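You operate a simulated robot arm through the tools that you are given. There is no shell and no other tool.

Carry out the task below with a simulated robot arm. There is one attempt and no reset: what you move stays moved.

Task
The red hose is cracked: fit the grey hose in its place.
Fine: shut the red valve first; stand the red hose on the washer end of the low cabinet's top; open the valve again once the grey hose is on. Set down upright: red hose, grey hose. Where these are worked on the way, their far stop is far enough and under half their travel is too little: red valve.
Where things are to end (x, y in the base frame): red hose within 0.06 m of [0.47, 0.38].

The check looks at the end state, three seconds after you hand in, the way a careful person would. Anything else that was tipped, shoved, dropped, spilled or broken makes it a failure.

Robot
A 7-joint arm with a two-finger parallel gripper, fixed in place. Base frame: the origin is on the floor under the middle of its stand, x ahead of it, y to its left, z up. Lengths are in m, angles in rad, forces in N, time in s.
It reaches about 1.046 m from its shoulder. Its first joint turns from -2.897 to 2.897 rad. Payload 1.57 kg.
The tool frame sits at the grasp point between the pads (the TCP): z along the fingers, y along the line on which they close. The tips reach 0.03 m beyond it. Largest opening 0.08 m; finger width 0.017, thickness 0.012; the body of the gripper, 0.04 by 0.082 m, starts 0.08 m behind the TCP.
Orientation is that of the tool frame in the base frame, as a unit quaternion [w, x, y, z]. With the fingers straight down and closing along the base's y, the tool's x points along the base's -x, its y along +y and its z along -z.

Tools
- The arm moves only by the tool servo_tool. Its argument "deltas" is text: rows parted by semicolons, each of 7 numbers parted by spaces: the shift along the tool's x, y, z in mm, then the turn, a rotation vector about the tool's x, y, z in rad, then the finger opening in mm, from 0 to 80. In form: tx ty tz wx wy wz hand; .... A call has 1 to 20 rows; each row is the pose to reach, as a shift and turn from the pose commanded when the call began, along the tool's axes at that moment. A row lasts 0.2 s, in which the tool goes at most 0.05 m and 0.15 rad; a call with a longer step from one row to the next is refused whole, and so is a gripper value outside its range. A pose out of reach is approached as far as the arm can. The call stops where the force on the tool passes 40 N (or 10 N more than at its start, if that is more) or the arm is blocked; 0.2 s more then pass. The fingers move at their own pace (about 0.153 m/s each) and stop on an object; they squeeze with about 31 N. The grip force told is the motor's: it shows also when the fingers shut on nothing. Time passes only in rows, and 0.2 s behind the last, so rows that repeat a pose let the fingers close. The reply holds the time, the measured pose of the TCP, the force on the tool along the base axes, the opening and the grip force, in the units named above and with some noise, with the torque about the TCP (base axes, N m) and any sound that the robot's microphone picked up.
- Cameras (640 x 400 px; columns grow to the right, rows downward): "scene" is fixed at [0.4011, -0.651, 1.7371]; the picture's right is [1.00, -0.00, 0.00], its down [-0.00, -0.50, -0.87] and it looks along [0.00, 0.87, -0.50] (base axes); focal length 323 px, centre (320, 200). "wrist" rides on the gripper at [0.072, -0.007, -0.122] in the tool frame; the picture's right is [0.09, 1.00, 0.00], its down [-0.84, 0.08, -0.54] and it looks along [-0.54, 0.05, 0.84] (tool axes); focal length 238 px, centre (320, 200).
- grab_frame(camera): a new picture of that camera. No time passes.
- probe_pixels(camera, pixels): for up to 12 pixels [column, row] of the newest picture of that camera ("zoom" is the newest enlarged one), the place [x, y, z] in the base frame of the surface seen there, good to about 0.002 m. No time passes.
- enlarge(camera, box): a new picture of the part [left, top, right, bottom] of that camera's present view, enlarged. No time passes.
- finish_job(): hands the job in; it is judged then, once.

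Leave the gripper open and the arm clear of the work at the hand-in unless told otherwise.

The tools are called after "Request:" by a JSON object that holds its "name" and its "arguments". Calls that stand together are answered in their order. servo_tool: Moves the arm, as the interface text tells. Its arguments: {"type":"object","properties":{"deltas":{"type":"string"}},"required":["deltas"]} The other tools are called the same way: grab_frame (camera) takes a picture; probe_pixels (camera, pixels) gives the place of the surface under pixels of a picture; enlarge (camera, box) takes an enlarged picture of a part of a camera's view; finish_job () hands the job in.

At the start:

```text
time: 0.0
tcp_pos: [0.1962, 0.3814, 1.317]
tool_rot: [0.0, 0.0, 1.0, 0.0]
force: [0.8, -0.5, -0.3]
wrist_torque: [0.01, -0.01, -0.03]
width: 0.0802
grip_force: 0.1
```

scene: 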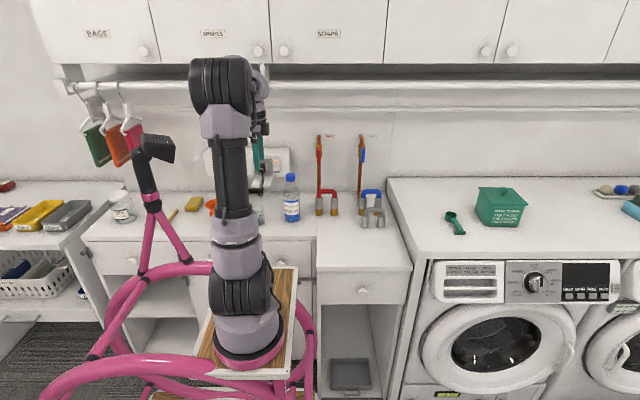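
wrist: 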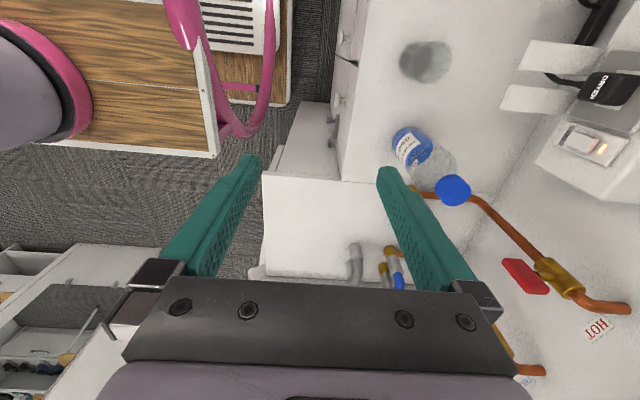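

I see two taps on the wall (red near pixel 320,165 and blue near 362,165) and hose-like parts below them. I will enlarge that region to see the details.

Request:
{"name": "enlarge", "arguments": {"camera": "scene", "box": [270, 120, 430, 240]}}

Request:
{"name": "enlarge", "arguments": {"camera": "wrist", "box": [320, 120, 640, 400]}}

```text
3.33 times, centred on (350, 180) of scene
```

zoom: 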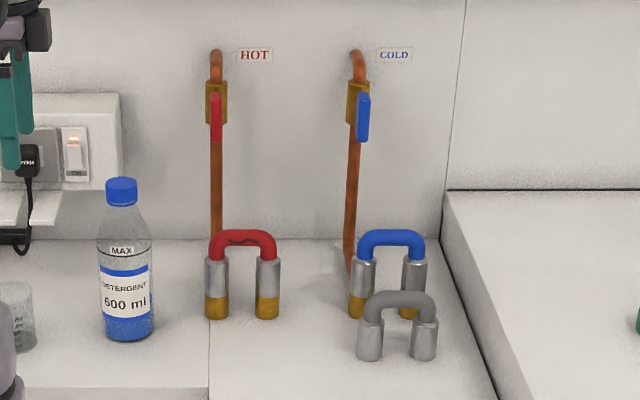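

```text
1.43 times, centred on (480, 260) of wrist
```

zoom: 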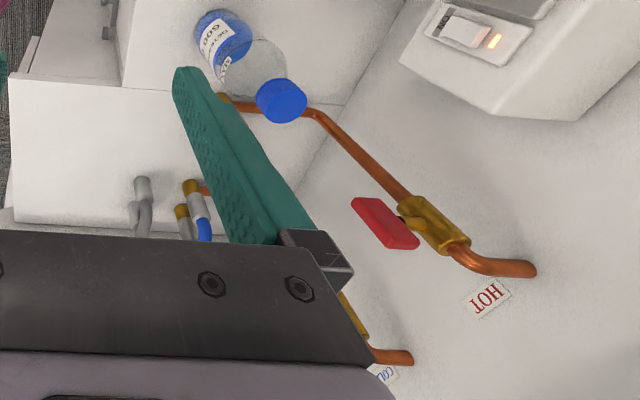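

The red hose is a U-shaped bridge on two brass stubs; the grey one stands in front of the blue one. I will enlarge the scene again (so that zoom is the scene view) and probe the key points.

Request:
{"name": "enlarge", "arguments": {"camera": "scene", "box": [300, 170, 400, 240]}}

```text
5.71 times, centred on (350, 205) of scene
```

zoom: 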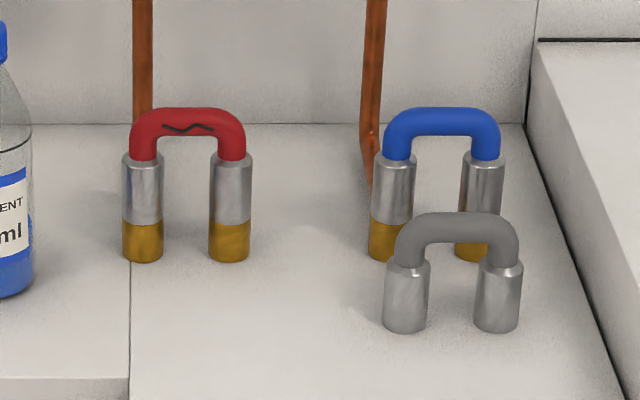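

Request:
{"name": "probe_pixels", "arguments": {"camera": "zoom", "pixels": [[187, 115], [143, 190], [231, 190], [143, 245], [229, 245], [185, 280], [457, 222], [406, 300], [497, 300], [443, 120], [130, 330], [450, 370]]}}

Request:
{"name": "grab_frame", "arguments": {"camera": "scene"}}

```text
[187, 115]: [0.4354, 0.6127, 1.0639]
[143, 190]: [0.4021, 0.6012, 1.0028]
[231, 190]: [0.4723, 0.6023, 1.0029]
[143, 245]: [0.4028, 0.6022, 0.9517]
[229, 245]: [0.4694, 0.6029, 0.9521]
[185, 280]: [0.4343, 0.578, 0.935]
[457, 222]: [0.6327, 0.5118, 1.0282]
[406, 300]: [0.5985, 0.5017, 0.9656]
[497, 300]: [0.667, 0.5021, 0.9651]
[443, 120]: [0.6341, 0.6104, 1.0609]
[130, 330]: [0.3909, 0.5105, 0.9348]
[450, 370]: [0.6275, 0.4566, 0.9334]
```

```text
taken
```

scene: 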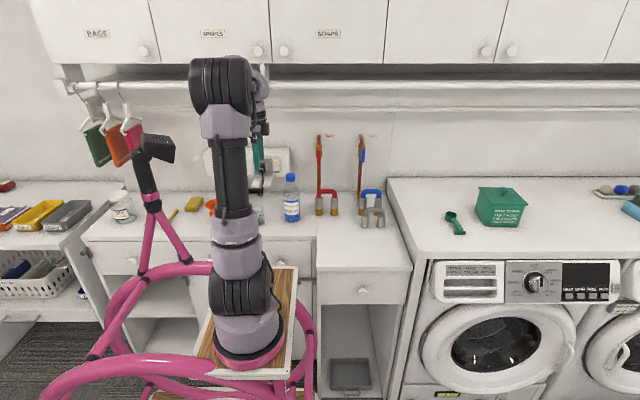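

Next I probe the valve, wall, pipe and counter heights, using an enlargement of the valve area plus the whole scene picture.

Request:
{"name": "probe_pixels", "arguments": {"camera": "scene", "pixels": [[337, 245], [260, 225], [300, 240], [400, 262], [330, 262], [345, 200], [345, 180], [340, 150], [350, 110], [330, 85], [292, 215], [410, 220]]}}

Request:
{"name": "enlarge", "arguments": {"camera": "scene", "box": [300, 125, 380, 175]}}

```text
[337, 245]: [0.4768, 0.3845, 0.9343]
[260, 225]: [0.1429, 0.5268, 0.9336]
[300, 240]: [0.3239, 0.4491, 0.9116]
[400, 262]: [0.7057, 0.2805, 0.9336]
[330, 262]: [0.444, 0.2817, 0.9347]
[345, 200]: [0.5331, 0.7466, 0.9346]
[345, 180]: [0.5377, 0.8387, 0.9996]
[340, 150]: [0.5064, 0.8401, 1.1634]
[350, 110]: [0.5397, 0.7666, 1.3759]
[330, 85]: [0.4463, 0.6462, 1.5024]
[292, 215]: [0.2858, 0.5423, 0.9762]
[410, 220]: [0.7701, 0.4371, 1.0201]
```

```text
8.00 times, centred on (340, 150) of scene
```

zoom: 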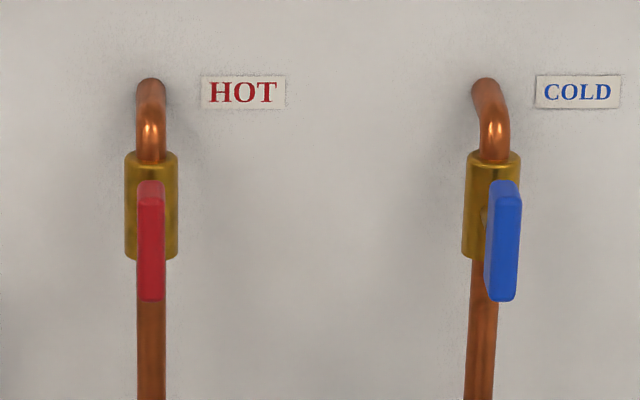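

Request:
{"name": "probe_pixels", "arguments": {"camera": "zoom", "pixels": [[151, 190], [151, 240], [151, 290], [132, 200], [172, 200], [151, 350], [151, 140], [151, 95], [502, 190], [502, 240], [502, 290], [480, 250]]}}

Request:
{"name": "probe_pixels", "arguments": {"camera": "scene", "pixels": [[400, 68], [400, 80], [400, 86], [400, 95], [400, 107], [400, 112], [318, 185], [319, 190], [360, 185], [284, 180], [260, 130], [250, 155]]}}

```text
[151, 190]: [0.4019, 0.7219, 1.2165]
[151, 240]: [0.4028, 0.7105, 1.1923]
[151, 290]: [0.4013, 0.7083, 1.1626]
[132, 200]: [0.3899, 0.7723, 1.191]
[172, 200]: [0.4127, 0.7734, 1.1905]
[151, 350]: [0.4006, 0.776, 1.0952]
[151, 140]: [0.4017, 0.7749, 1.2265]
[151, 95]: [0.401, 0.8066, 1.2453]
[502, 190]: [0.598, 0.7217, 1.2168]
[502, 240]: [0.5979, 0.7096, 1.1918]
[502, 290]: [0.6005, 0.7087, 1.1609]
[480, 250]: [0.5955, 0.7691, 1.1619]
```

```text
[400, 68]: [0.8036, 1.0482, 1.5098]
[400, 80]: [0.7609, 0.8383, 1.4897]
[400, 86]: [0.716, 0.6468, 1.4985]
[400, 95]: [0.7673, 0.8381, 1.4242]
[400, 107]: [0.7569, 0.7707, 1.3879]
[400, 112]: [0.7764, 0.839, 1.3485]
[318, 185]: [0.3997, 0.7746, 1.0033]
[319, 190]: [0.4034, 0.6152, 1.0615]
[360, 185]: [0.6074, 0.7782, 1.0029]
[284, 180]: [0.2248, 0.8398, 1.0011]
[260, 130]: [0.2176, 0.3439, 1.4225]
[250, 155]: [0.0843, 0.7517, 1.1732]
```

Wall is at y≈0.84, the red handle is at about (0.402, 0.709, 1.16–1.22), and the hose axis at y≈0.617. I'll move the tool to a point in front of the valve with the fingers pointing at the wall (+y), closing along x and the camera on top, well clear of everything.

Request:
{"name": "servo_tool", "arguments": {"deltas": "-13 7 4 -0.0756 0.0756 0.0756 80; -26 14 8 -0.1511 0.1511 0.1511 80; -38 21 12 -0.2267 0.2267 0.2267 80; -51 27 16 -0.3023 0.3023 0.3023 80; -64 34 20 -0.3778 0.3778 0.3778 80; -77 41 24 -0.4534 0.4534 0.4534 80; -89 48 28 -0.529 0.529 0.529 80; -102 55 32 -0.6045 0.6045 0.6045 80; -115 62 36 -0.6801 0.6801 0.6801 80; -128 69 40 -0.7557 0.7557 0.7557 80; -140 76 44 -0.8312 0.8312 0.8312 80; -153 83 48 -0.9068 0.9068 0.9068 80; -166 90 52 -0.9824 0.9824 0.9824 80; -179 97 56 -1.0579 1.0579 1.0579 80; -191 104 60 -1.1335 1.1335 1.1335 80; -204 110 64 -1.2092 1.2092 1.2092 80; -204 110 64 -1.2092 1.2092 1.2092 80"}}

```text
time: 3.6
tcp_pos: [0.3992, 0.4915, 1.2527]
tool_rot: [0.5, -0.5, -0.5, -0.5]
force: [-0.4, -0.3, -0.1]
wrist_torque: [-0.03, -0.01, -0.03]
width: 0.0802
grip_force: 0.0
```

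The tool is now pointing at the wall, camera above. I take wrist and scene pictures.

Request:
{"name": "grab_frame", "arguments": {"camera": "wrist"}}

Request:
{"name": "grab_frame", "arguments": {"camera": "scene"}}

```text
taken
```

wrist: 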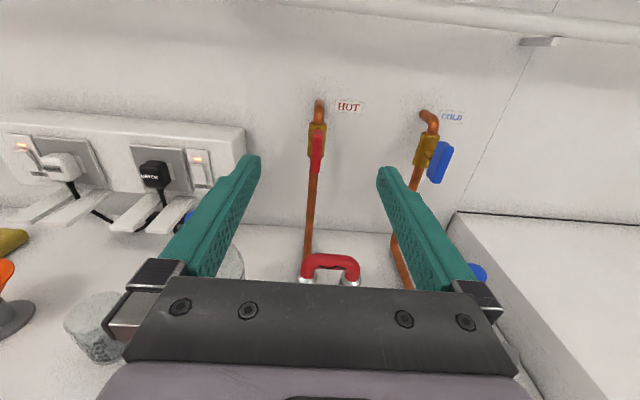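

```text
taken
```

scene: 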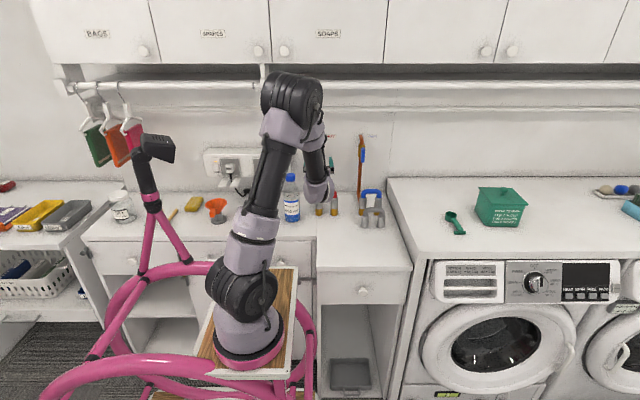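

I enlarge the valves in the wrist view (around 315–450, 90–190) to find the stem (pivot).

Request:
{"name": "enlarge", "arguments": {"camera": "wrist", "box": [290, 90, 470, 200]}}

```text
3.56 times, centred on (380, 145) of wrist
```

zoom: 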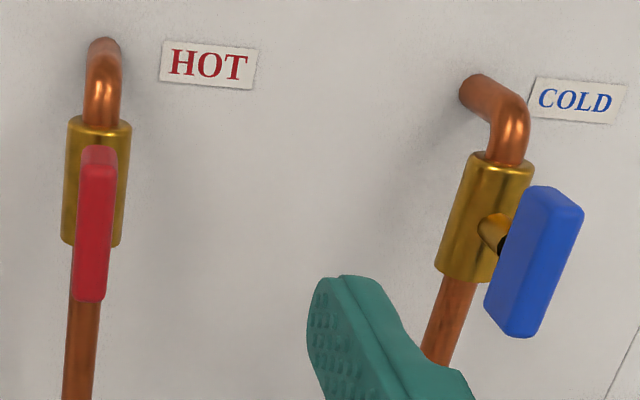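

Request:
{"name": "probe_pixels", "arguments": {"camera": "zoom", "pixels": [[97, 155], [97, 172], [95, 200], [92, 250], [89, 295], [70, 130], [67, 238], [490, 225], [556, 215], [512, 310], [575, 215], [535, 305]]}}

```text
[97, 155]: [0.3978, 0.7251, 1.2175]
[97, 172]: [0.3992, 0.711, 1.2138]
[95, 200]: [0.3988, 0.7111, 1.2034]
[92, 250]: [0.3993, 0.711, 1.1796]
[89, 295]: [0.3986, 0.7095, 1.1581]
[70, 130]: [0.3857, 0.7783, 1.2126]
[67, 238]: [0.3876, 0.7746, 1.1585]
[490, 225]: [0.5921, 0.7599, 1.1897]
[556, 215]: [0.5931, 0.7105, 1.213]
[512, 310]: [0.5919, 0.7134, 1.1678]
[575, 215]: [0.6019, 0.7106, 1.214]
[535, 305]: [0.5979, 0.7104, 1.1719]
```

The bar handle is centred on its stem at about (0.400, 0.722, 1.187), 62 mm long, 16 mm wide, so I can grip it across and twist. I move in front of it first: down 66 mm and forward 150 mm.

Request:
{"name": "servo_tool", "arguments": {"deltas": "-16 0 30 0 0 0 60; -33 1 60 0 0 0 60; -50 1 90 0 0 0 60; -66 1 120 0 0 0 60; -66 1 150 0 0 0 60; -66 1 150 0 0 0 60"}}

Request:
{"name": "grab_frame", "arguments": {"camera": "wrist"}}

```text
time: 5.0
tcp_pos: [0.3994, 0.6416, 1.1879]
tool_rot: [0.5, -0.5, -0.5, -0.5]
force: [0.0, 0.3, -0.3]
wrist_torque: [0.01, -0.02, 0.02]
width: 0.0601
grip_force: 0.2
```

```text
taken
```

wrist: 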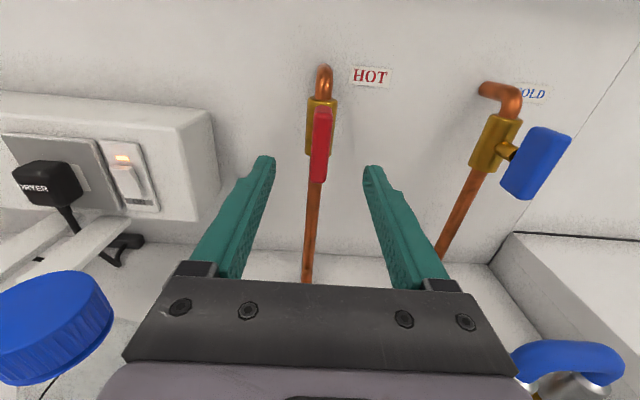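

The handle is centred between the fingers (mid column ≈317, handle ≈320). I probe the blue (identical) handle's side to learn its depth, and the bottle cap position for clearance.

Request:
{"name": "probe_pixels", "arguments": {"camera": "wrist", "pixels": [[526, 150], [530, 145], [520, 165], [506, 150], [321, 112], [321, 180], [50, 320], [100, 300], [316, 145], [325, 145]]}}

Request:
{"name": "enlarge", "arguments": {"camera": "wrist", "box": [280, 80, 360, 200]}}

```text
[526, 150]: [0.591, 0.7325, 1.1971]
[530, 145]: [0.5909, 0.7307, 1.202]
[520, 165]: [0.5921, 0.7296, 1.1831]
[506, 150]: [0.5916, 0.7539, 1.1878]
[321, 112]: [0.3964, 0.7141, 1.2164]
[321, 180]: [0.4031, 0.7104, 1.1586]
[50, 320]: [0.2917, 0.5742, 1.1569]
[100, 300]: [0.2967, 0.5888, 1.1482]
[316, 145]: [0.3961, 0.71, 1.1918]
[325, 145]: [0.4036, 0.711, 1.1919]
```

```text
3.33 times, centred on (320, 140) of wrist
```

zoom: 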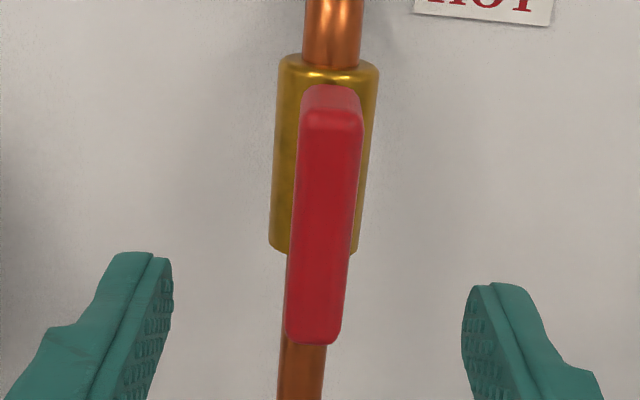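

Handle spans y 0.710–0.736, pivot at (0.400, z 1.187). The bottle's cap reaches z≈1.157 at x≈0.29, so I'll twist so that the camera swings to +x (away from the bottle). Now advance 64 mm and close.

Request:
{"name": "servo_tool", "arguments": {"deltas": "0 1 25 0 0 0 50; 0 1 45 0 0 0 50; 0 1 64 0 0 0 50; 0 1 64 0 0 0 50; 0 1 64 0 0 0 14; 0 1 64 0 0 0 14; 0 1 64 0 0 0 14"}}

Request:
{"name": "grab_frame", "arguments": {"camera": "wrist"}}

```text
time: 6.6
tcp_pos: [0.4005, 0.7055, 1.1877]
tool_rot: [0.5, -0.5, -0.5, -0.5]
force: [-4.1, 1.2, -1.3]
wrist_torque: [-0.05, 0.0, 0.02]
width: 0.0173
grip_force: 1.9
```

```text
taken
```

wrist: 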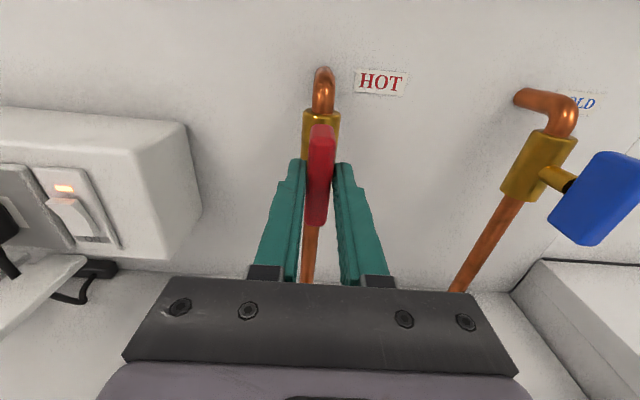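

The handle is between the fingers (width 17 mm, slight side force -4 N). I shift 1 mm back to −x and close fully.

Request:
{"name": "servo_tool", "arguments": {"deltas": "0 -1 0 0 0 0 14; 0 -1 0 0 0 0 0; 0 -1 0 0 0 0 0; 0 -1 0 0 0 0 0"}}

```text
time: 7.6
tcp_pos: [0.3996, 0.7048, 1.1873]
tool_rot: [-0.5, 0.5, 0.501, 0.499]
force: [-6.3, 1.3, -2.0]
wrist_torque: [0.13, 0.06, -0.01]
width: 0.0161
grip_force: 31.7
```

Gripped firmly (31.7 N, 16 mm). Now twist positively about the tool's z by a first 0.42 rad and read the torque.

Request:
{"name": "servo_tool", "arguments": {"deltas": "0 0 0 0 0 0.1 0; 0 0 0 0 0 0.2 0; 0 0 0 0 0 0.3 0; 0 0 0 0 0 0.4 0"}}

Request:
{"name": "grab_frame", "arguments": {"camera": "wrist"}}

```text
time: 8.6
tcp_pos: [0.4008, 0.705, 1.1879]
tool_rot: [-0.589, 0.59, 0.391, 0.39]
force: [-4.8, -3.9, -1.7]
wrist_torque: [-0.85, -0.03, 0.52]
width: 0.0158
grip_force: 31.6
```

```text
taken
```

wrist: 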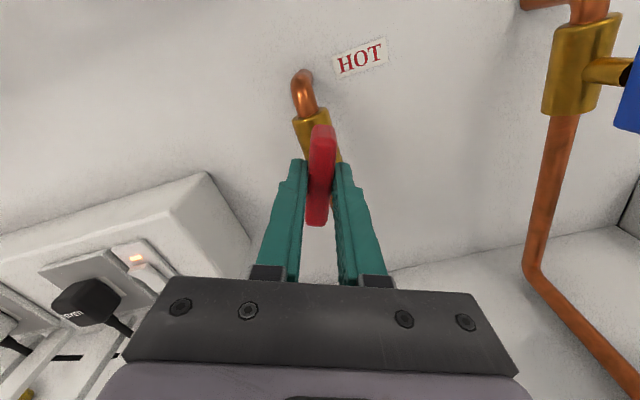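

The handle follows the twist with little torque. I continue another 1.17 rad to complete the quarter turn.

Request:
{"name": "servo_tool", "arguments": {"deltas": "0 0 0 0 0 0.1 0; 0 0 0 0 0 0.2 0; 0 0 0 0 0 0.3 0; 0 0 0 0 0 0.4 0; 0 0 0 0 0 0.5 0; 0 0 0 0 0 0.6 0; 0 0 0 0 0 0.7 0; 0 0 0 0 0 0.8 0; 0 0 0 0 0 0.9 0; 0 0 0 0 0 1.0 0; 0 0 0 0 0 1.1 0; 0 0 0 0 0 1.17 0"}}

Request:
{"name": "grab_frame", "arguments": {"camera": "wrist"}}

Request:
{"name": "grab_frame", "arguments": {"camera": "scene"}}

```text
time: 11.2
tcp_pos: [0.4019, 0.7046, 1.1844]
tool_rot: [-0.706, 0.709, 0.0, -0.001]
force: [6.1, -6.9, -30.7]
wrist_torque: [0.01, -0.17, -0.18]
width: 0.016
grip_force: 31.7
```

```text
taken
```

wrist: 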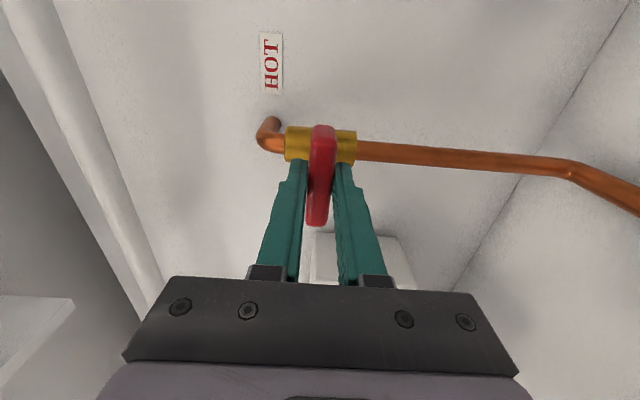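

```text
taken
```

scene: 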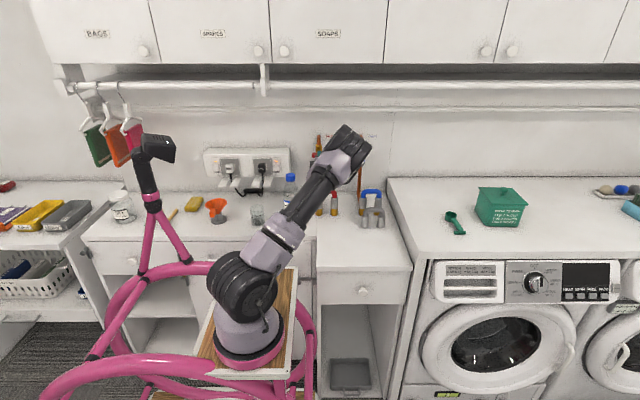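

The bar now lies horizontal across the pipe. There is a 31 N vertical strain, so I shift the tool 2.5 mm down to relax, then open the fingers and back off 100 mm along −y.

Request:
{"name": "servo_tool", "arguments": {"deltas": "0 2.5 0 0 0 0 0; 0 2.5 0 0 0 0 0; 0 2.5 0 0 0 0 40; 0 2.5 0 0 0 0 50; 0 2.5 -20 0 0 0 50; 0 2.5 -50 0 0 0 50; 0 2.5 -90 0 0 0 50; 0 2.5 -120 0 0 0 50; 0 2.5 -120 0 0 0 50"}}

Request:
{"name": "grab_frame", "arguments": {"camera": "wrist"}}

Request:
{"name": "enlarge", "arguments": {"camera": "scene", "box": [290, 125, 390, 225]}}

```text
time: 13.2
tcp_pos: [0.4004, 0.5848, 1.185]
tool_rot: [0.708, -0.707, 0.001, 0.0]
force: [0.8, -0.2, -0.1]
wrist_torque: [-0.02, 0.0, 0.01]
width: 0.05
grip_force: 0.0
```

```text
taken
```

wrist: 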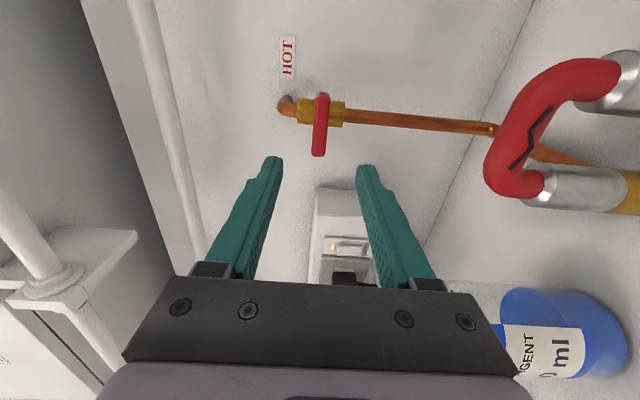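

```text
4.00 times, centred on (340, 175) of scene
```

zoom: 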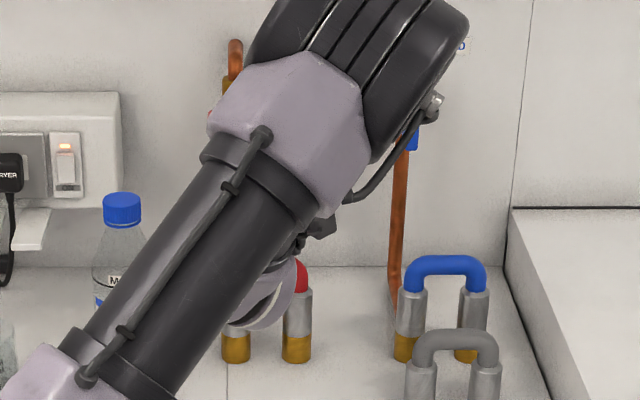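

The valve is shut (bar perpendicular to the pipe). Now I back away to (0.437, 0.48, 1.18) while turning the tool fingers-down (rotation about tool x by −π/2), which leaves the camera on the +x side, away from the bottle.

Request:
{"name": "servo_tool", "arguments": {"deltas": "0 0 -40 0 0 0 50; 3 0 -70 -0.13 0 0 50; 6 1 -80 -0.26 0 0 50; 9 1 -90 -0.39 0 0 50; 12 2 -95 -0.52 0 0 50; 15 2 -100 -0.65 0 0 60; 18 3 -105 -0.78 0 0 60; 21 3 -105 -0.91 0 0 60; 24 4 -105 -1.04 0 0 60; 27 4 -105 -1.17 0 0 60; 30 5 -105 -1.30 0 0 60; 33 5 -105 -1.43 0 0 60; 37 5 -105 -1.5708 0 0 60; 37 5 -105 -1.5708 0 0 60"}}

Request:
{"name": "grab_frame", "arguments": {"camera": "wrist"}}

Request:
{"name": "grab_frame", "arguments": {"camera": "scene"}}

```text
time: 16.2
tcp_pos: [0.4375, 0.4799, 1.1797]
tool_rot: [0.0, 1.0, -0.001, 0.0]
force: [0.2, 0.7, -0.7]
wrist_torque: [-0.01, -0.02, 0.01]
width: 0.06
grip_force: 0.1
```

```text
taken
```

wrist: 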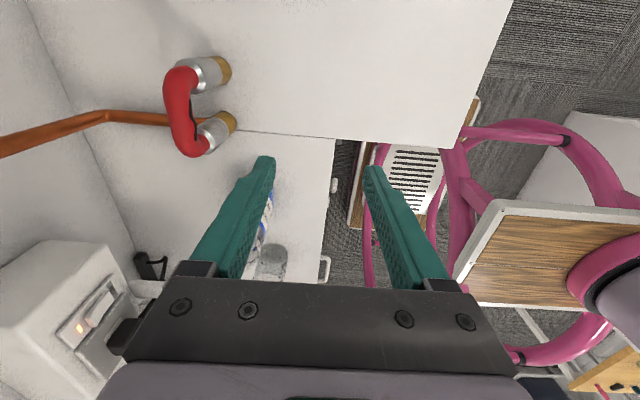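

```text
taken
```

scene: 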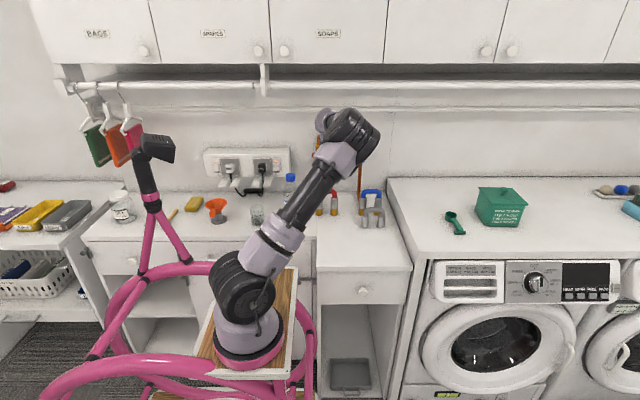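

Tool is straight down. In the wrist view the red hose's bridge spans (185,75)–(190,150). I enlarge it and probe for a precise centre.

Request:
{"name": "enlarge", "arguments": {"camera": "wrist", "box": [130, 40, 270, 170]}}

```text
3.08 times, centred on (200, 105) of wrist
```

zoom: 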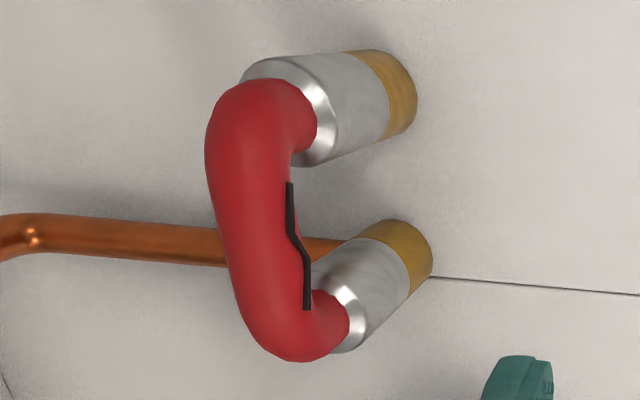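

Request:
{"name": "probe_pixels", "arguments": {"camera": "zoom", "pixels": [[228, 200], [245, 200], [260, 200], [275, 200], [270, 85], [300, 345], [340, 90], [345, 150], [390, 265], [340, 330], [400, 90], [425, 260]]}}

Request:
{"name": "probe_pixels", "arguments": {"camera": "wrist", "pixels": [[40, 145], [100, 116], [130, 116], [160, 120], [180, 110], [240, 131], [200, 180], [300, 100]]}}

```text
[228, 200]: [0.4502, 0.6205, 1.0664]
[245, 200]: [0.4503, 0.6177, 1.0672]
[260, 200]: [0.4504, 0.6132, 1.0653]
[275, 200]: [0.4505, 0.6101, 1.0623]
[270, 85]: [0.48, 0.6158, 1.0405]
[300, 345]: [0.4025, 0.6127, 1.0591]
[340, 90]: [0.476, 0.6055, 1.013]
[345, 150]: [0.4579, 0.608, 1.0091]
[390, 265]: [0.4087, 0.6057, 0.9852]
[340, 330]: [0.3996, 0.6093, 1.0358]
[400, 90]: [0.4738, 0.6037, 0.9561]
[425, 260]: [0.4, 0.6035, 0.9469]
```

```text
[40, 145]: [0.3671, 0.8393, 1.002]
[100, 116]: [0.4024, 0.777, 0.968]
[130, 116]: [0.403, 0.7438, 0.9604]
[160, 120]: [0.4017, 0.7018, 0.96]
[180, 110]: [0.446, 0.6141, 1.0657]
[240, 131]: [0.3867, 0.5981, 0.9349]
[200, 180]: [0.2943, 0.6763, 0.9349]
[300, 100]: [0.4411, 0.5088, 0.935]
```

Tube centre is about (0.4365, 0.618, 1.056), radius 11 mm; the gap between legs is free for the fingers. I move above it at z 1.13 first.

Request:
{"name": "servo_tool", "arguments": {"deltas": "0 -35 10 0 0 0 60; 0 -70 20 0 0 0 60; -1 -105 35 0 0 0 60; -1 -138 50 0 0 0 60; -1 -138 50 0 0 0 60"}}

Request:
{"name": "grab_frame", "arguments": {"camera": "wrist"}}

Request:
{"name": "grab_frame", "arguments": {"camera": "scene"}}

```text
time: 17.4
tcp_pos: [0.4371, 0.6178, 1.1304]
tool_rot: [0.0, 1.0, 0.0, 0.001]
force: [0.4, -0.3, 0.1]
wrist_torque: [0.02, 0.02, 0.02]
width: 0.0602
grip_force: 0.0
```

```text
taken
```

wrist: 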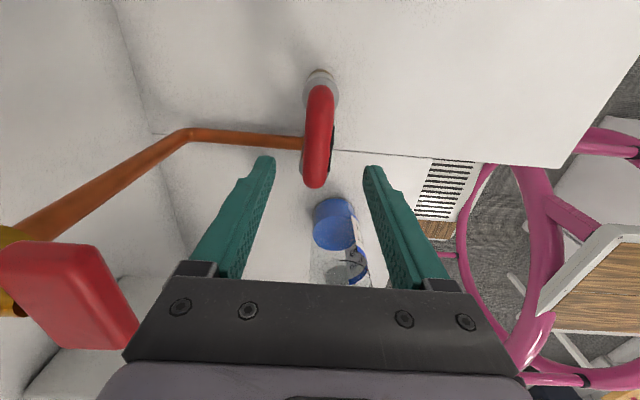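

```text
taken
```

scene: 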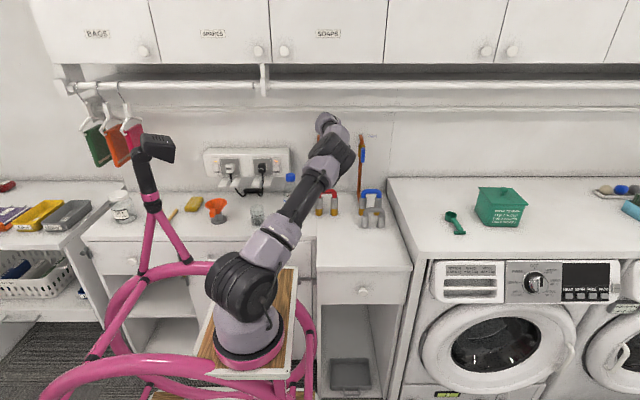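

Hose is centred between the fingers (column 318). Descend 78 mm to z≈1.052, then close.

Request:
{"name": "servo_tool", "arguments": {"deltas": "0 0 25 0 0 0 60; 0 0 50 0 0 0 60; 0 0 70 0 0 0 60; 0 0 78 0 0 0 60; 0 0 78 0 0 0 60; 0 0 78 0 0 0 30; 0 0 78 0 0 0 24; 0 0 78 0 0 0 24"}}

Request:
{"name": "grab_frame", "arguments": {"camera": "wrist"}}

```text
time: 19.2
tcp_pos: [0.438, 0.6178, 1.051]
tool_rot: [0.0, 1.0, 0.0, 0.0]
force: [-0.2, 0.4, 0.2]
wrist_torque: [0.0, -0.04, -0.01]
width: 0.0245
grip_force: 0.2
```

```text
taken
```

wrist: 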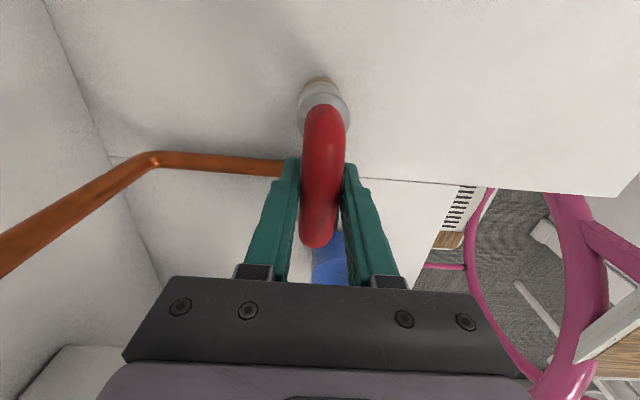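

No contact yet at 24 mm; I close fully and read the forces.

Request:
{"name": "servo_tool", "arguments": {"deltas": "-1 0 0 0 0 0 20; -1 0 0 0 0 0 0; -1 0 0 0 0 0 0; -1 0 0 0 0 0 0"}}

```text
time: 20.2
tcp_pos: [0.4361, 0.6183, 1.0521]
tool_rot: [-0.001, 1.0, 0.0, 0.001]
force: [3.5, 4.6, -0.1]
wrist_torque: [0.36, -0.22, -0.17]
width: 0.0225
grip_force: 31.1
```

Gripped (22.5 mm tube, 31 N). Now I lift slowly, straight up, 20 mm first to see the force.

Request:
{"name": "servo_tool", "arguments": {"deltas": "0 0 -5 0 0 0 0; 0 0 -10 0 0 0 0; 0 0 -15 0 0 0 0; 0 0 -20 0 0 0 0"}}

```text
time: 21.2
tcp_pos: [0.4364, 0.6166, 1.0713]
tool_rot: [-0.001, 1.0, 0.0, 0.0]
force: [0.8, 2.4, -1.9]
wrist_torque: [0.14, -0.05, -0.07]
width: 0.0225
grip_force: 31.2
```

Lifting smoothly with only about 2 N of weight. Continue up to 75 mm total and look.

Request:
{"name": "servo_tool", "arguments": {"deltas": "0 0 -10 0 0 0 0; 0 0 -20 0 0 0 0; 0 0 -35 0 0 0 0; 0 0 -55 0 0 0 0; 0 0 -55 0 0 0 0"}}

Request:
{"name": "enlarge", "arguments": {"camera": "scene", "box": [290, 140, 410, 240]}}

Request:
{"name": "grab_frame", "arguments": {"camera": "wrist"}}

```text
time: 22.4
tcp_pos: [0.4367, 0.6176, 1.127]
tool_rot: [0.0, 1.0, 0.001, 0.0]
force: [-0.1, -0.1, -1.2]
wrist_torque: [0.02, -0.01, 0.01]
width: 0.0225
grip_force: 31.0
```

```text
4.00 times, centred on (350, 190) of scene
```

zoom: 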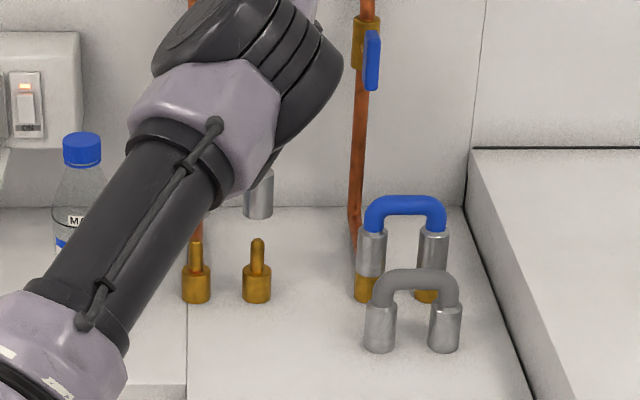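

```text
taken
```

wrist: 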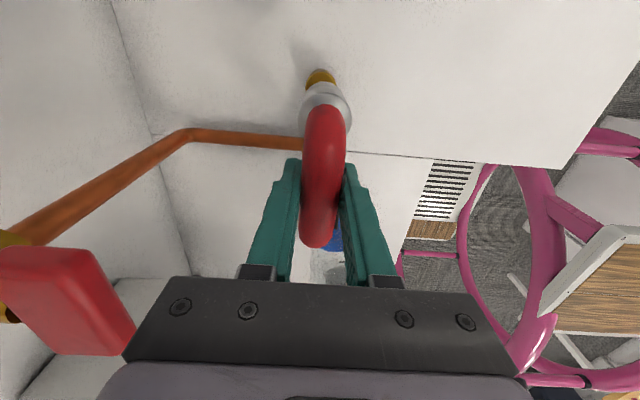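

The hose is off; two brass pegs stand at about zoom (196,260) and (258,260). I probe them for exact positions.

Request:
{"name": "probe_pixels", "arguments": {"camera": "zoom", "pixels": [[196, 243], [196, 255], [196, 265], [257, 241], [257, 255], [257, 265], [196, 290], [257, 290], [257, 200], [416, 272], [380, 330], [445, 330]]}}

Request:
{"name": "enlarge", "arguments": {"camera": "scene", "box": [325, 190, 365, 220]}}

```text
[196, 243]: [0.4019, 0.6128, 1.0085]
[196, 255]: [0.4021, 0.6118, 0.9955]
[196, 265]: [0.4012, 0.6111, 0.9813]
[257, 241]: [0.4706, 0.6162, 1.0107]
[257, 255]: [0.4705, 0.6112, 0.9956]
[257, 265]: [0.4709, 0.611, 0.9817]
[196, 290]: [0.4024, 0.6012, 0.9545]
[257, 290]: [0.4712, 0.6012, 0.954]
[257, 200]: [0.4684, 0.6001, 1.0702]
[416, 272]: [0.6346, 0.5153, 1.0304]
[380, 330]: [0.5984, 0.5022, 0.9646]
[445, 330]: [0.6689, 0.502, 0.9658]
```

```text
13.33 times, centred on (345, 205) of scene
```

zoom: 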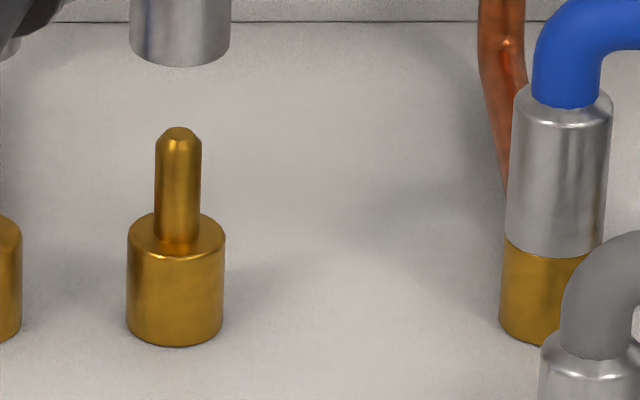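

Pegs are centred at (0.402, 0.618) and (0.471, 0.618), tips at z≈1.010, shoulders at z≈0.969. Now I carry the red hose at this height to (0.475, 0.38), moving toward −y.

Request:
{"name": "servo_tool", "arguments": {"deltas": "0 30 0 0 0 0 0; 5 65 0 0 0 0 0; 12 100 0 0 0 0 0; 20 140 0 0 0 0 0; 28 180 0 0 0 0 0; 36 215 0 0 0 0 0; 38 238 0 0 0 0 0; 38 238 0 0 0 0 0"}}

Request:
{"name": "grab_frame", "arguments": {"camera": "scene"}}

Request:
{"name": "grab_frame", "arguments": {"camera": "wrist"}}

```text
time: 24.2
tcp_pos: [0.4737, 0.381, 1.1266]
tool_rot: [0.0, 1.0, 0.0, 0.0]
force: [0.6, -0.4, -2.3]
wrist_torque: [0.0, -0.02, -0.01]
width: 0.0228
grip_force: 30.5
```

```text
taken
```

scene: 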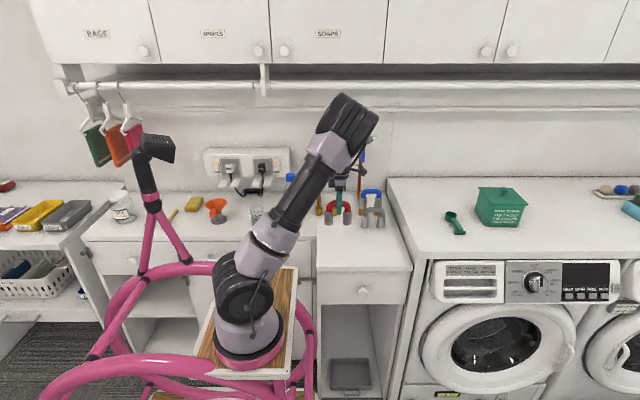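

```text
taken
```

wrist: 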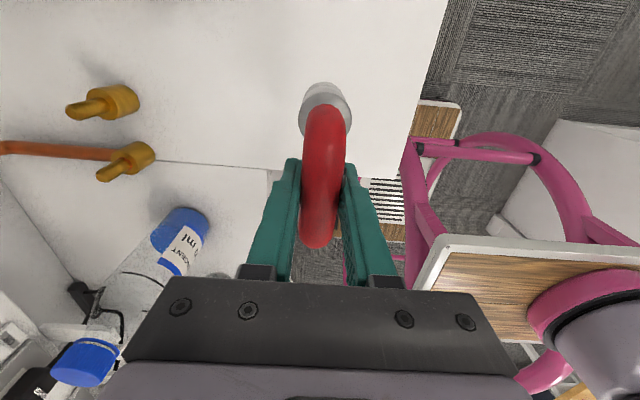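

Position is (0.474, 0.381), over clear counter. Lower 105 mm to just above the surface.

Request:
{"name": "servo_tool", "arguments": {"deltas": "0 0 30 0 0 0 0; 0 0 60 0 0 0 0; 0 0 85 0 0 0 0; 0 0 98 0 0 0 0; 0 0 104 0 0 0 0; 0 0 104 0 0 0 0"}}

Request:
{"name": "enlarge", "arguments": {"camera": "scene", "box": [300, 190, 390, 260]}}

```text
time: 25.6
tcp_pos: [0.4744, 0.3799, 1.0221]
tool_rot: [0.0, 1.0, 0.0, 0.0]
force: [0.9, -0.1, -1.3]
wrist_torque: [-0.01, 0.0, 0.0]
width: 0.0225
grip_force: 31.2
```

```text
5.71 times, centred on (345, 225) of scene
```

zoom: 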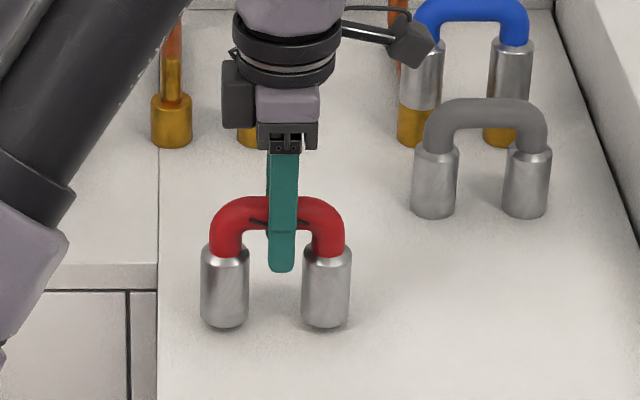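

Upright and just above the counter. I lower by small steps and watch the vertical force.

Request:
{"name": "servo_tool", "arguments": {"deltas": "0 0 1.5 0 0 0 0; 0 0 3 0 0 0 0; 0 0 4 0 0 0 0; 0 0 4 0 0 0 0"}}

```text
time: 26.6
tcp_pos: [0.4744, 0.3806, 1.019]
tool_rot: [0.0, 1.0, -0.001, 0.0]
force: [-0.8, -0.1, -1.9]
wrist_torque: [0.0, 0.01, 0.0]
width: 0.0227
grip_force: 31.2
```

Request:
{"name": "servo_tool", "arguments": {"deltas": "0 0 1 0 0 0 0; 0 0 1.5 0 0 0 0; 0 0 1.5 0 0 0 0"}}

```text
time: 27.4
tcp_pos: [0.4749, 0.3799, 1.0176]
tool_rot: [0.0, 1.0, 0.0, 0.0]
force: [0.5, -0.3, -1.6]
wrist_torque: [0.01, -0.01, 0.0]
width: 0.0227
grip_force: 30.9
```

Still no contact (force ≈ weight only). Another 1 mm step.

Request:
{"name": "servo_tool", "arguments": {"deltas": "0 0 0.5 0 0 0 0; 0 0 1 0 0 0 0; 0 0 1 0 0 0 0"}}

```text
time: 28.2
tcp_pos: [0.4737, 0.38, 1.0168]
tool_rot: [0.0, 1.0, 0.0, -0.001]
force: [0.3, 0.4, -1.4]
wrist_torque: [-0.03, 0.0, 0.0]
width: 0.0227
grip_force: 31.7
```

Request:
{"name": "servo_tool", "arguments": {"deltas": "0 0 0.5 0 0 0 0; 0 0 1 0 0 0 0; 0 0 1 0 0 0 0"}}

```text
time: 29.0
tcp_pos: [0.4732, 0.3805, 1.0165]
tool_rot: [0.0, 1.0, 0.0, 0.001]
force: [0.1, 0.7, 2.2]
wrist_torque: [-0.03, -0.12, 0.03]
width: 0.0228
grip_force: 31.0
```

Contact is made (force went from −1.5 to +2.2 N). I open the fingers and rise straight up to clear the hose.

Request:
{"name": "servo_tool", "arguments": {"deltas": "0 0 0 0 0 0 26; 0 0 0 0 0 0 40; 0 0 0 0 0 0 60; 0 0 0 0 0 0 60; 0 0 -20 0 0 0 60; 0 0 -50 0 0 0 60; 0 0 -90 0 0 0 60; 0 0 -125 0 0 0 60; 0 0 -125 0 0 0 60"}}

Request:
{"name": "enlarge", "arguments": {"camera": "scene", "box": [290, 180, 410, 260]}}

Request:
{"name": "grab_frame", "arguments": {"camera": "wrist"}}

```text
time: 31.0
tcp_pos: [0.474, 0.3795, 1.1401]
tool_rot: [0.0, 1.0, 0.0, -0.001]
force: [-0.2, 0.7, -0.1]
wrist_torque: [-0.01, -0.01, 0.01]
width: 0.0597
grip_force: 0.0
```

```text
5.00 times, centred on (350, 220) of scene
```

zoom: 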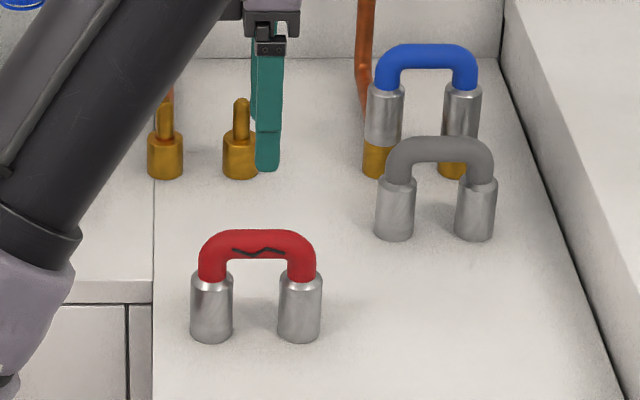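

```text
taken
```

wrist: 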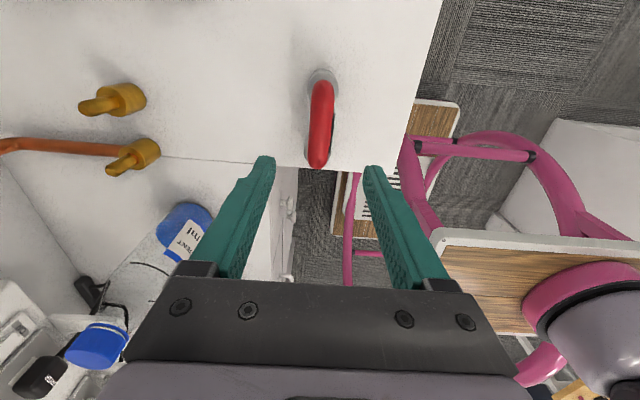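

The red hose stands upright at about (0.474, 0.38). Next I measure the grey hose precisely: enlarge around (372,210) and probe.

Request:
{"name": "enlarge", "arguments": {"camera": "scene", "box": [352, 200, 396, 232]}}

```text
12.50 times, centred on (374, 216) of scene
```

zoom: 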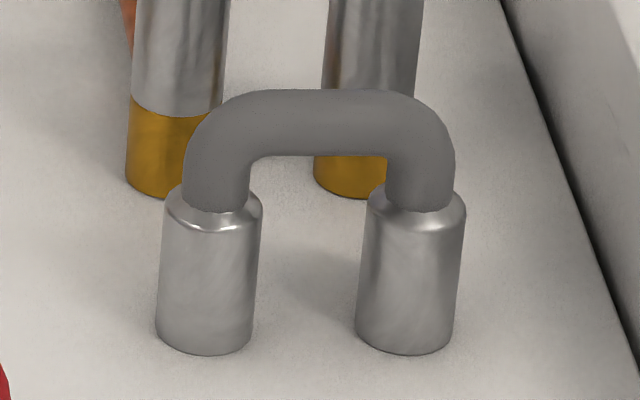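

Request:
{"name": "probe_pixels", "arguments": {"camera": "zoom", "pixels": [[210, 270], [412, 270], [206, 320], [406, 320], [320, 95], [320, 110], [320, 130], [320, 150], [164, 270], [256, 270], [364, 270], [459, 270]]}}

```text
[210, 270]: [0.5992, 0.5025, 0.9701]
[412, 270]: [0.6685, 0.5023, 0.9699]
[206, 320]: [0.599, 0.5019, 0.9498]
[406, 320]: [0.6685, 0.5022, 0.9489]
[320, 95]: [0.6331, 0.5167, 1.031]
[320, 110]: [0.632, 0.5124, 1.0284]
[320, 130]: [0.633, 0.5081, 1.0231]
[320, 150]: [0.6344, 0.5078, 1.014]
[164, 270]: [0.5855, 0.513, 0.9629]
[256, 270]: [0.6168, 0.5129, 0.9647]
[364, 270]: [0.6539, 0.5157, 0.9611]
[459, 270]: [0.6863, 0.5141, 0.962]
```

By consistent comparison of both hoses in the same camera, grey is offset from red by +0.2005 in x and about −0.0995 in y, so the TCP for the same grip is (0.637, 0.5185). I move there at height 1.14 and then lower to 1.096 (same relative height as my pre-grasp view of the red one).

Request:
{"name": "servo_tool", "arguments": {"deltas": "30 -25 0 0 0 0 60; 60 -50 0 0 0 0 60; 95 -80 0 0 0 0 60; 130 -110 0 0 0 0 60; 163 -139 0 0 0 0 60; 163 -139 20 0 0 0 60; 163 -139 43 0 0 0 60; 163 -139 43 0 0 0 60"}}

Request:
{"name": "grab_frame", "arguments": {"camera": "wrist"}}

Request:
{"name": "grab_frame", "arguments": {"camera": "scene"}}

```text
time: 32.8
tcp_pos: [0.6375, 0.5194, 1.0967]
tool_rot: [0.0, 1.0, 0.0, 0.001]
force: [-0.3, 0.0, -0.2]
wrist_torque: [-0.03, 0.01, -0.01]
width: 0.0599
grip_force: 0.0
```

```text
taken
```

wrist: 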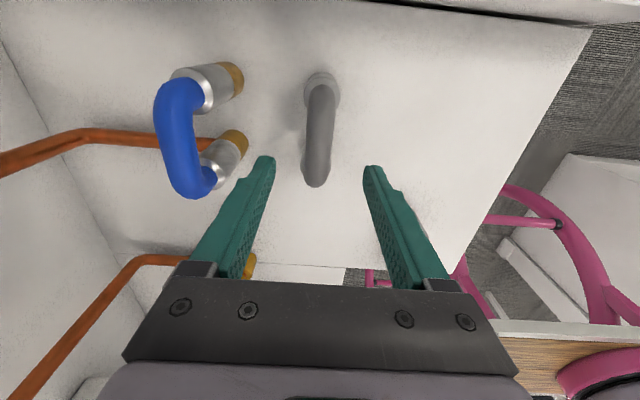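

```text
taken
```

scene: 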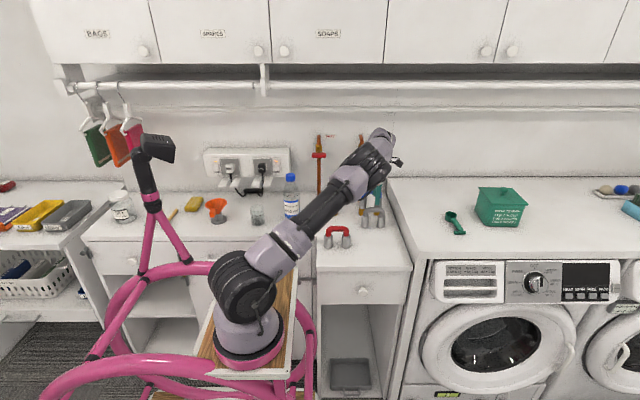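

The grey hose appears exactly where the red one did at the same relative pose (ends at (316,187) and (320,85)). Descend 79 mm and close on it.

Request:
{"name": "servo_tool", "arguments": {"deltas": "0 0 25 0 0 0 60; 0 0 50 0 0 0 60; 0 0 70 0 0 0 60; 0 0 79 0 0 0 60; 0 0 79 0 0 0 60; 0 0 79 0 0 0 30; 0 0 79 0 0 0 25; 0 0 79 0 0 0 25"}}

Request:
{"name": "grab_frame", "arguments": {"camera": "wrist"}}

```text
time: 34.6
tcp_pos: [0.636, 0.5189, 1.0189]
tool_rot: [0.0, 1.0, 0.0, 0.0]
force: [0.7, -0.2, 0.3]
wrist_torque: [-0.02, 0.0, 0.0]
width: 0.0247
grip_force: 0.0
```

```text
taken
```

wrist: 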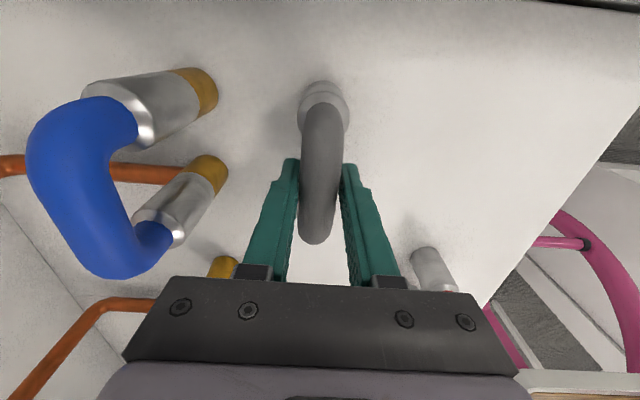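

Fingers straddle the tube. The tube's near end is at row ≈244 (red was ≈248), so I shift about 1.5 mm to +x and close fully.

Request:
{"name": "servo_tool", "arguments": {"deltas": "1.5 0 0 0 0 0 25; 1.5 0 0 0 0 0 0; 1.5 0 0 0 0 0 0; 1.5 0 0 0 0 0 0"}}

Request:
{"name": "enlarge", "arguments": {"camera": "wrist", "box": [240, 60, 400, 260]}}

```text
time: 35.6
tcp_pos: [0.6382, 0.5192, 1.0178]
tool_rot: [0.0, 1.0, 0.0, -0.001]
force: [0.7, -0.2, -0.3]
wrist_torque: [-0.04, 0.01, -0.02]
width: 0.0227
grip_force: 30.9
```

```text
2.00 times, centred on (320, 160) of wrist
```

zoom: 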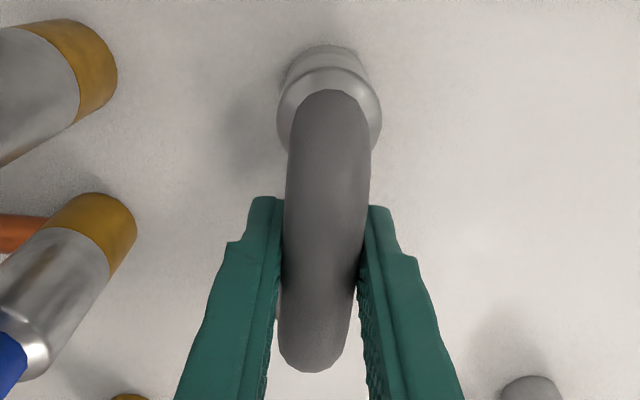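

Gripped (31 N, 22.7 mm). Lift straight up 112 mm, then slide −x at y≈0.519 (staying in front of the blue hose).

Request:
{"name": "servo_tool", "arguments": {"deltas": "0 0 -10 0 0 0 0; 0 0 -35 0 0 0 0; 0 0 -70 0 0 0 0; 0 0 -100 0 0 0 0; 0 0 -112 0 0 0 0; -40 0 -112 0 0 0 0; -80 0 -112 0 0 0 0; -120 0 -112 0 0 0 0; -160 0 -112 0 0 0 0; -190 0 -112 0 0 0 0; -201 0 -112 0 0 0 0; -201 0 -112 0 0 0 0"}}

Request:
{"name": "grab_frame", "arguments": {"camera": "wrist"}}

Request:
{"name": "enlarge", "arguments": {"camera": "scene", "box": [290, 150, 400, 240]}}

```text
time: 38.2
tcp_pos: [0.4368, 0.5182, 1.1307]
tool_rot: [0.0, 1.0, 0.0, -0.001]
force: [-0.2, -0.3, -0.9]
wrist_torque: [0.0, 0.02, -0.01]
width: 0.0225
grip_force: 31.4
```

```text
taken
```

wrist: 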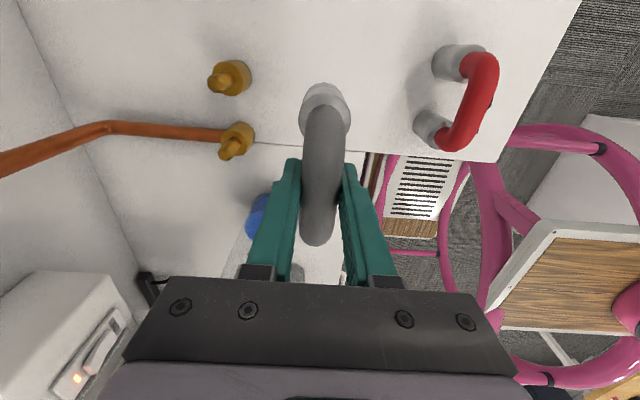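

```text
4.44 times, centred on (345, 195) of scene
```

zoom: 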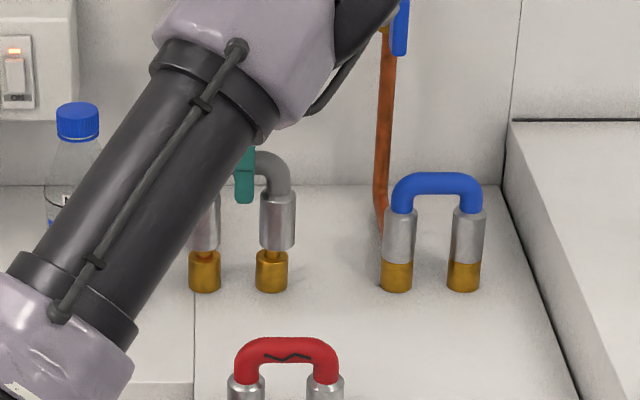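

Now move +y by 99 mm so the hose hangs above the pegs (bottom ≈ z 1.047, peg tips 1.010).

Request:
{"name": "servo_tool", "arguments": {"deltas": "0 -30 0 0 0 0 0; 0 -60 0 0 0 0 0; 0 -85 0 0 0 0 0; 0 -99 0 0 0 0 0; 0 -99 0 0 0 0 0"}}

Request:
{"name": "grab_frame", "arguments": {"camera": "wrist"}}

Request:
{"name": "enlarge", "arguments": {"camera": "scene", "box": [310, 160, 360, 220]}}

```text
time: 39.4
tcp_pos: [0.4375, 0.6185, 1.1304]
tool_rot: [0.0, 1.0, 0.0, 0.0]
force: [-0.2, -0.7, -0.9]
wrist_torque: [0.05, 0.0, 0.01]
width: 0.0225
grip_force: 30.7
```

```text
taken
```

wrist: 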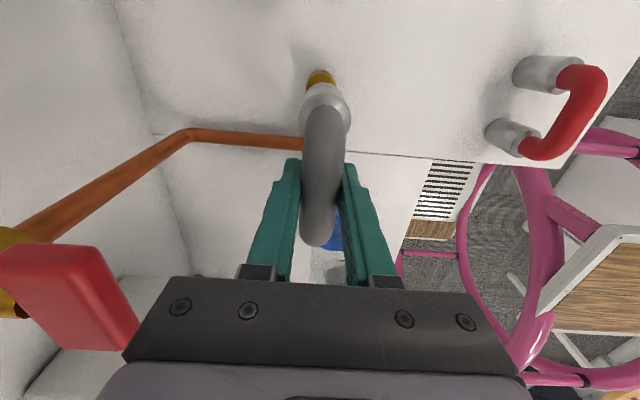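

```text
6.67 times, centred on (335, 190) of scene
```

zoom: 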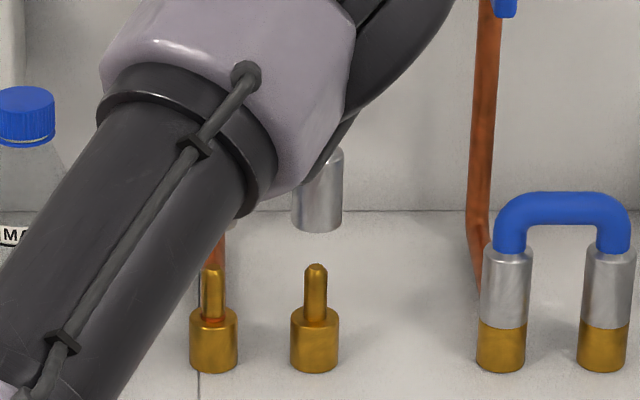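

The right sleeve hangs above the right peg. I zoom further to check the alignment quantitatively.

Request:
{"name": "enlarge", "arguments": {"camera": "scene", "box": [320, 178, 350, 218]}}

Request:
{"name": "probe_pixels", "arguments": {"camera": "zoom", "pixels": [[295, 120], [295, 90]]}}

```text
10.00 times, centred on (335, 198) of scene
```

zoom: 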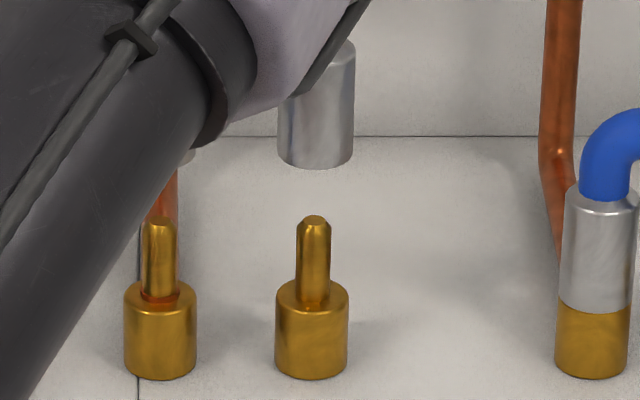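

```text
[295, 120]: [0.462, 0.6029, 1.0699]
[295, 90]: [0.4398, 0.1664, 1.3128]
```

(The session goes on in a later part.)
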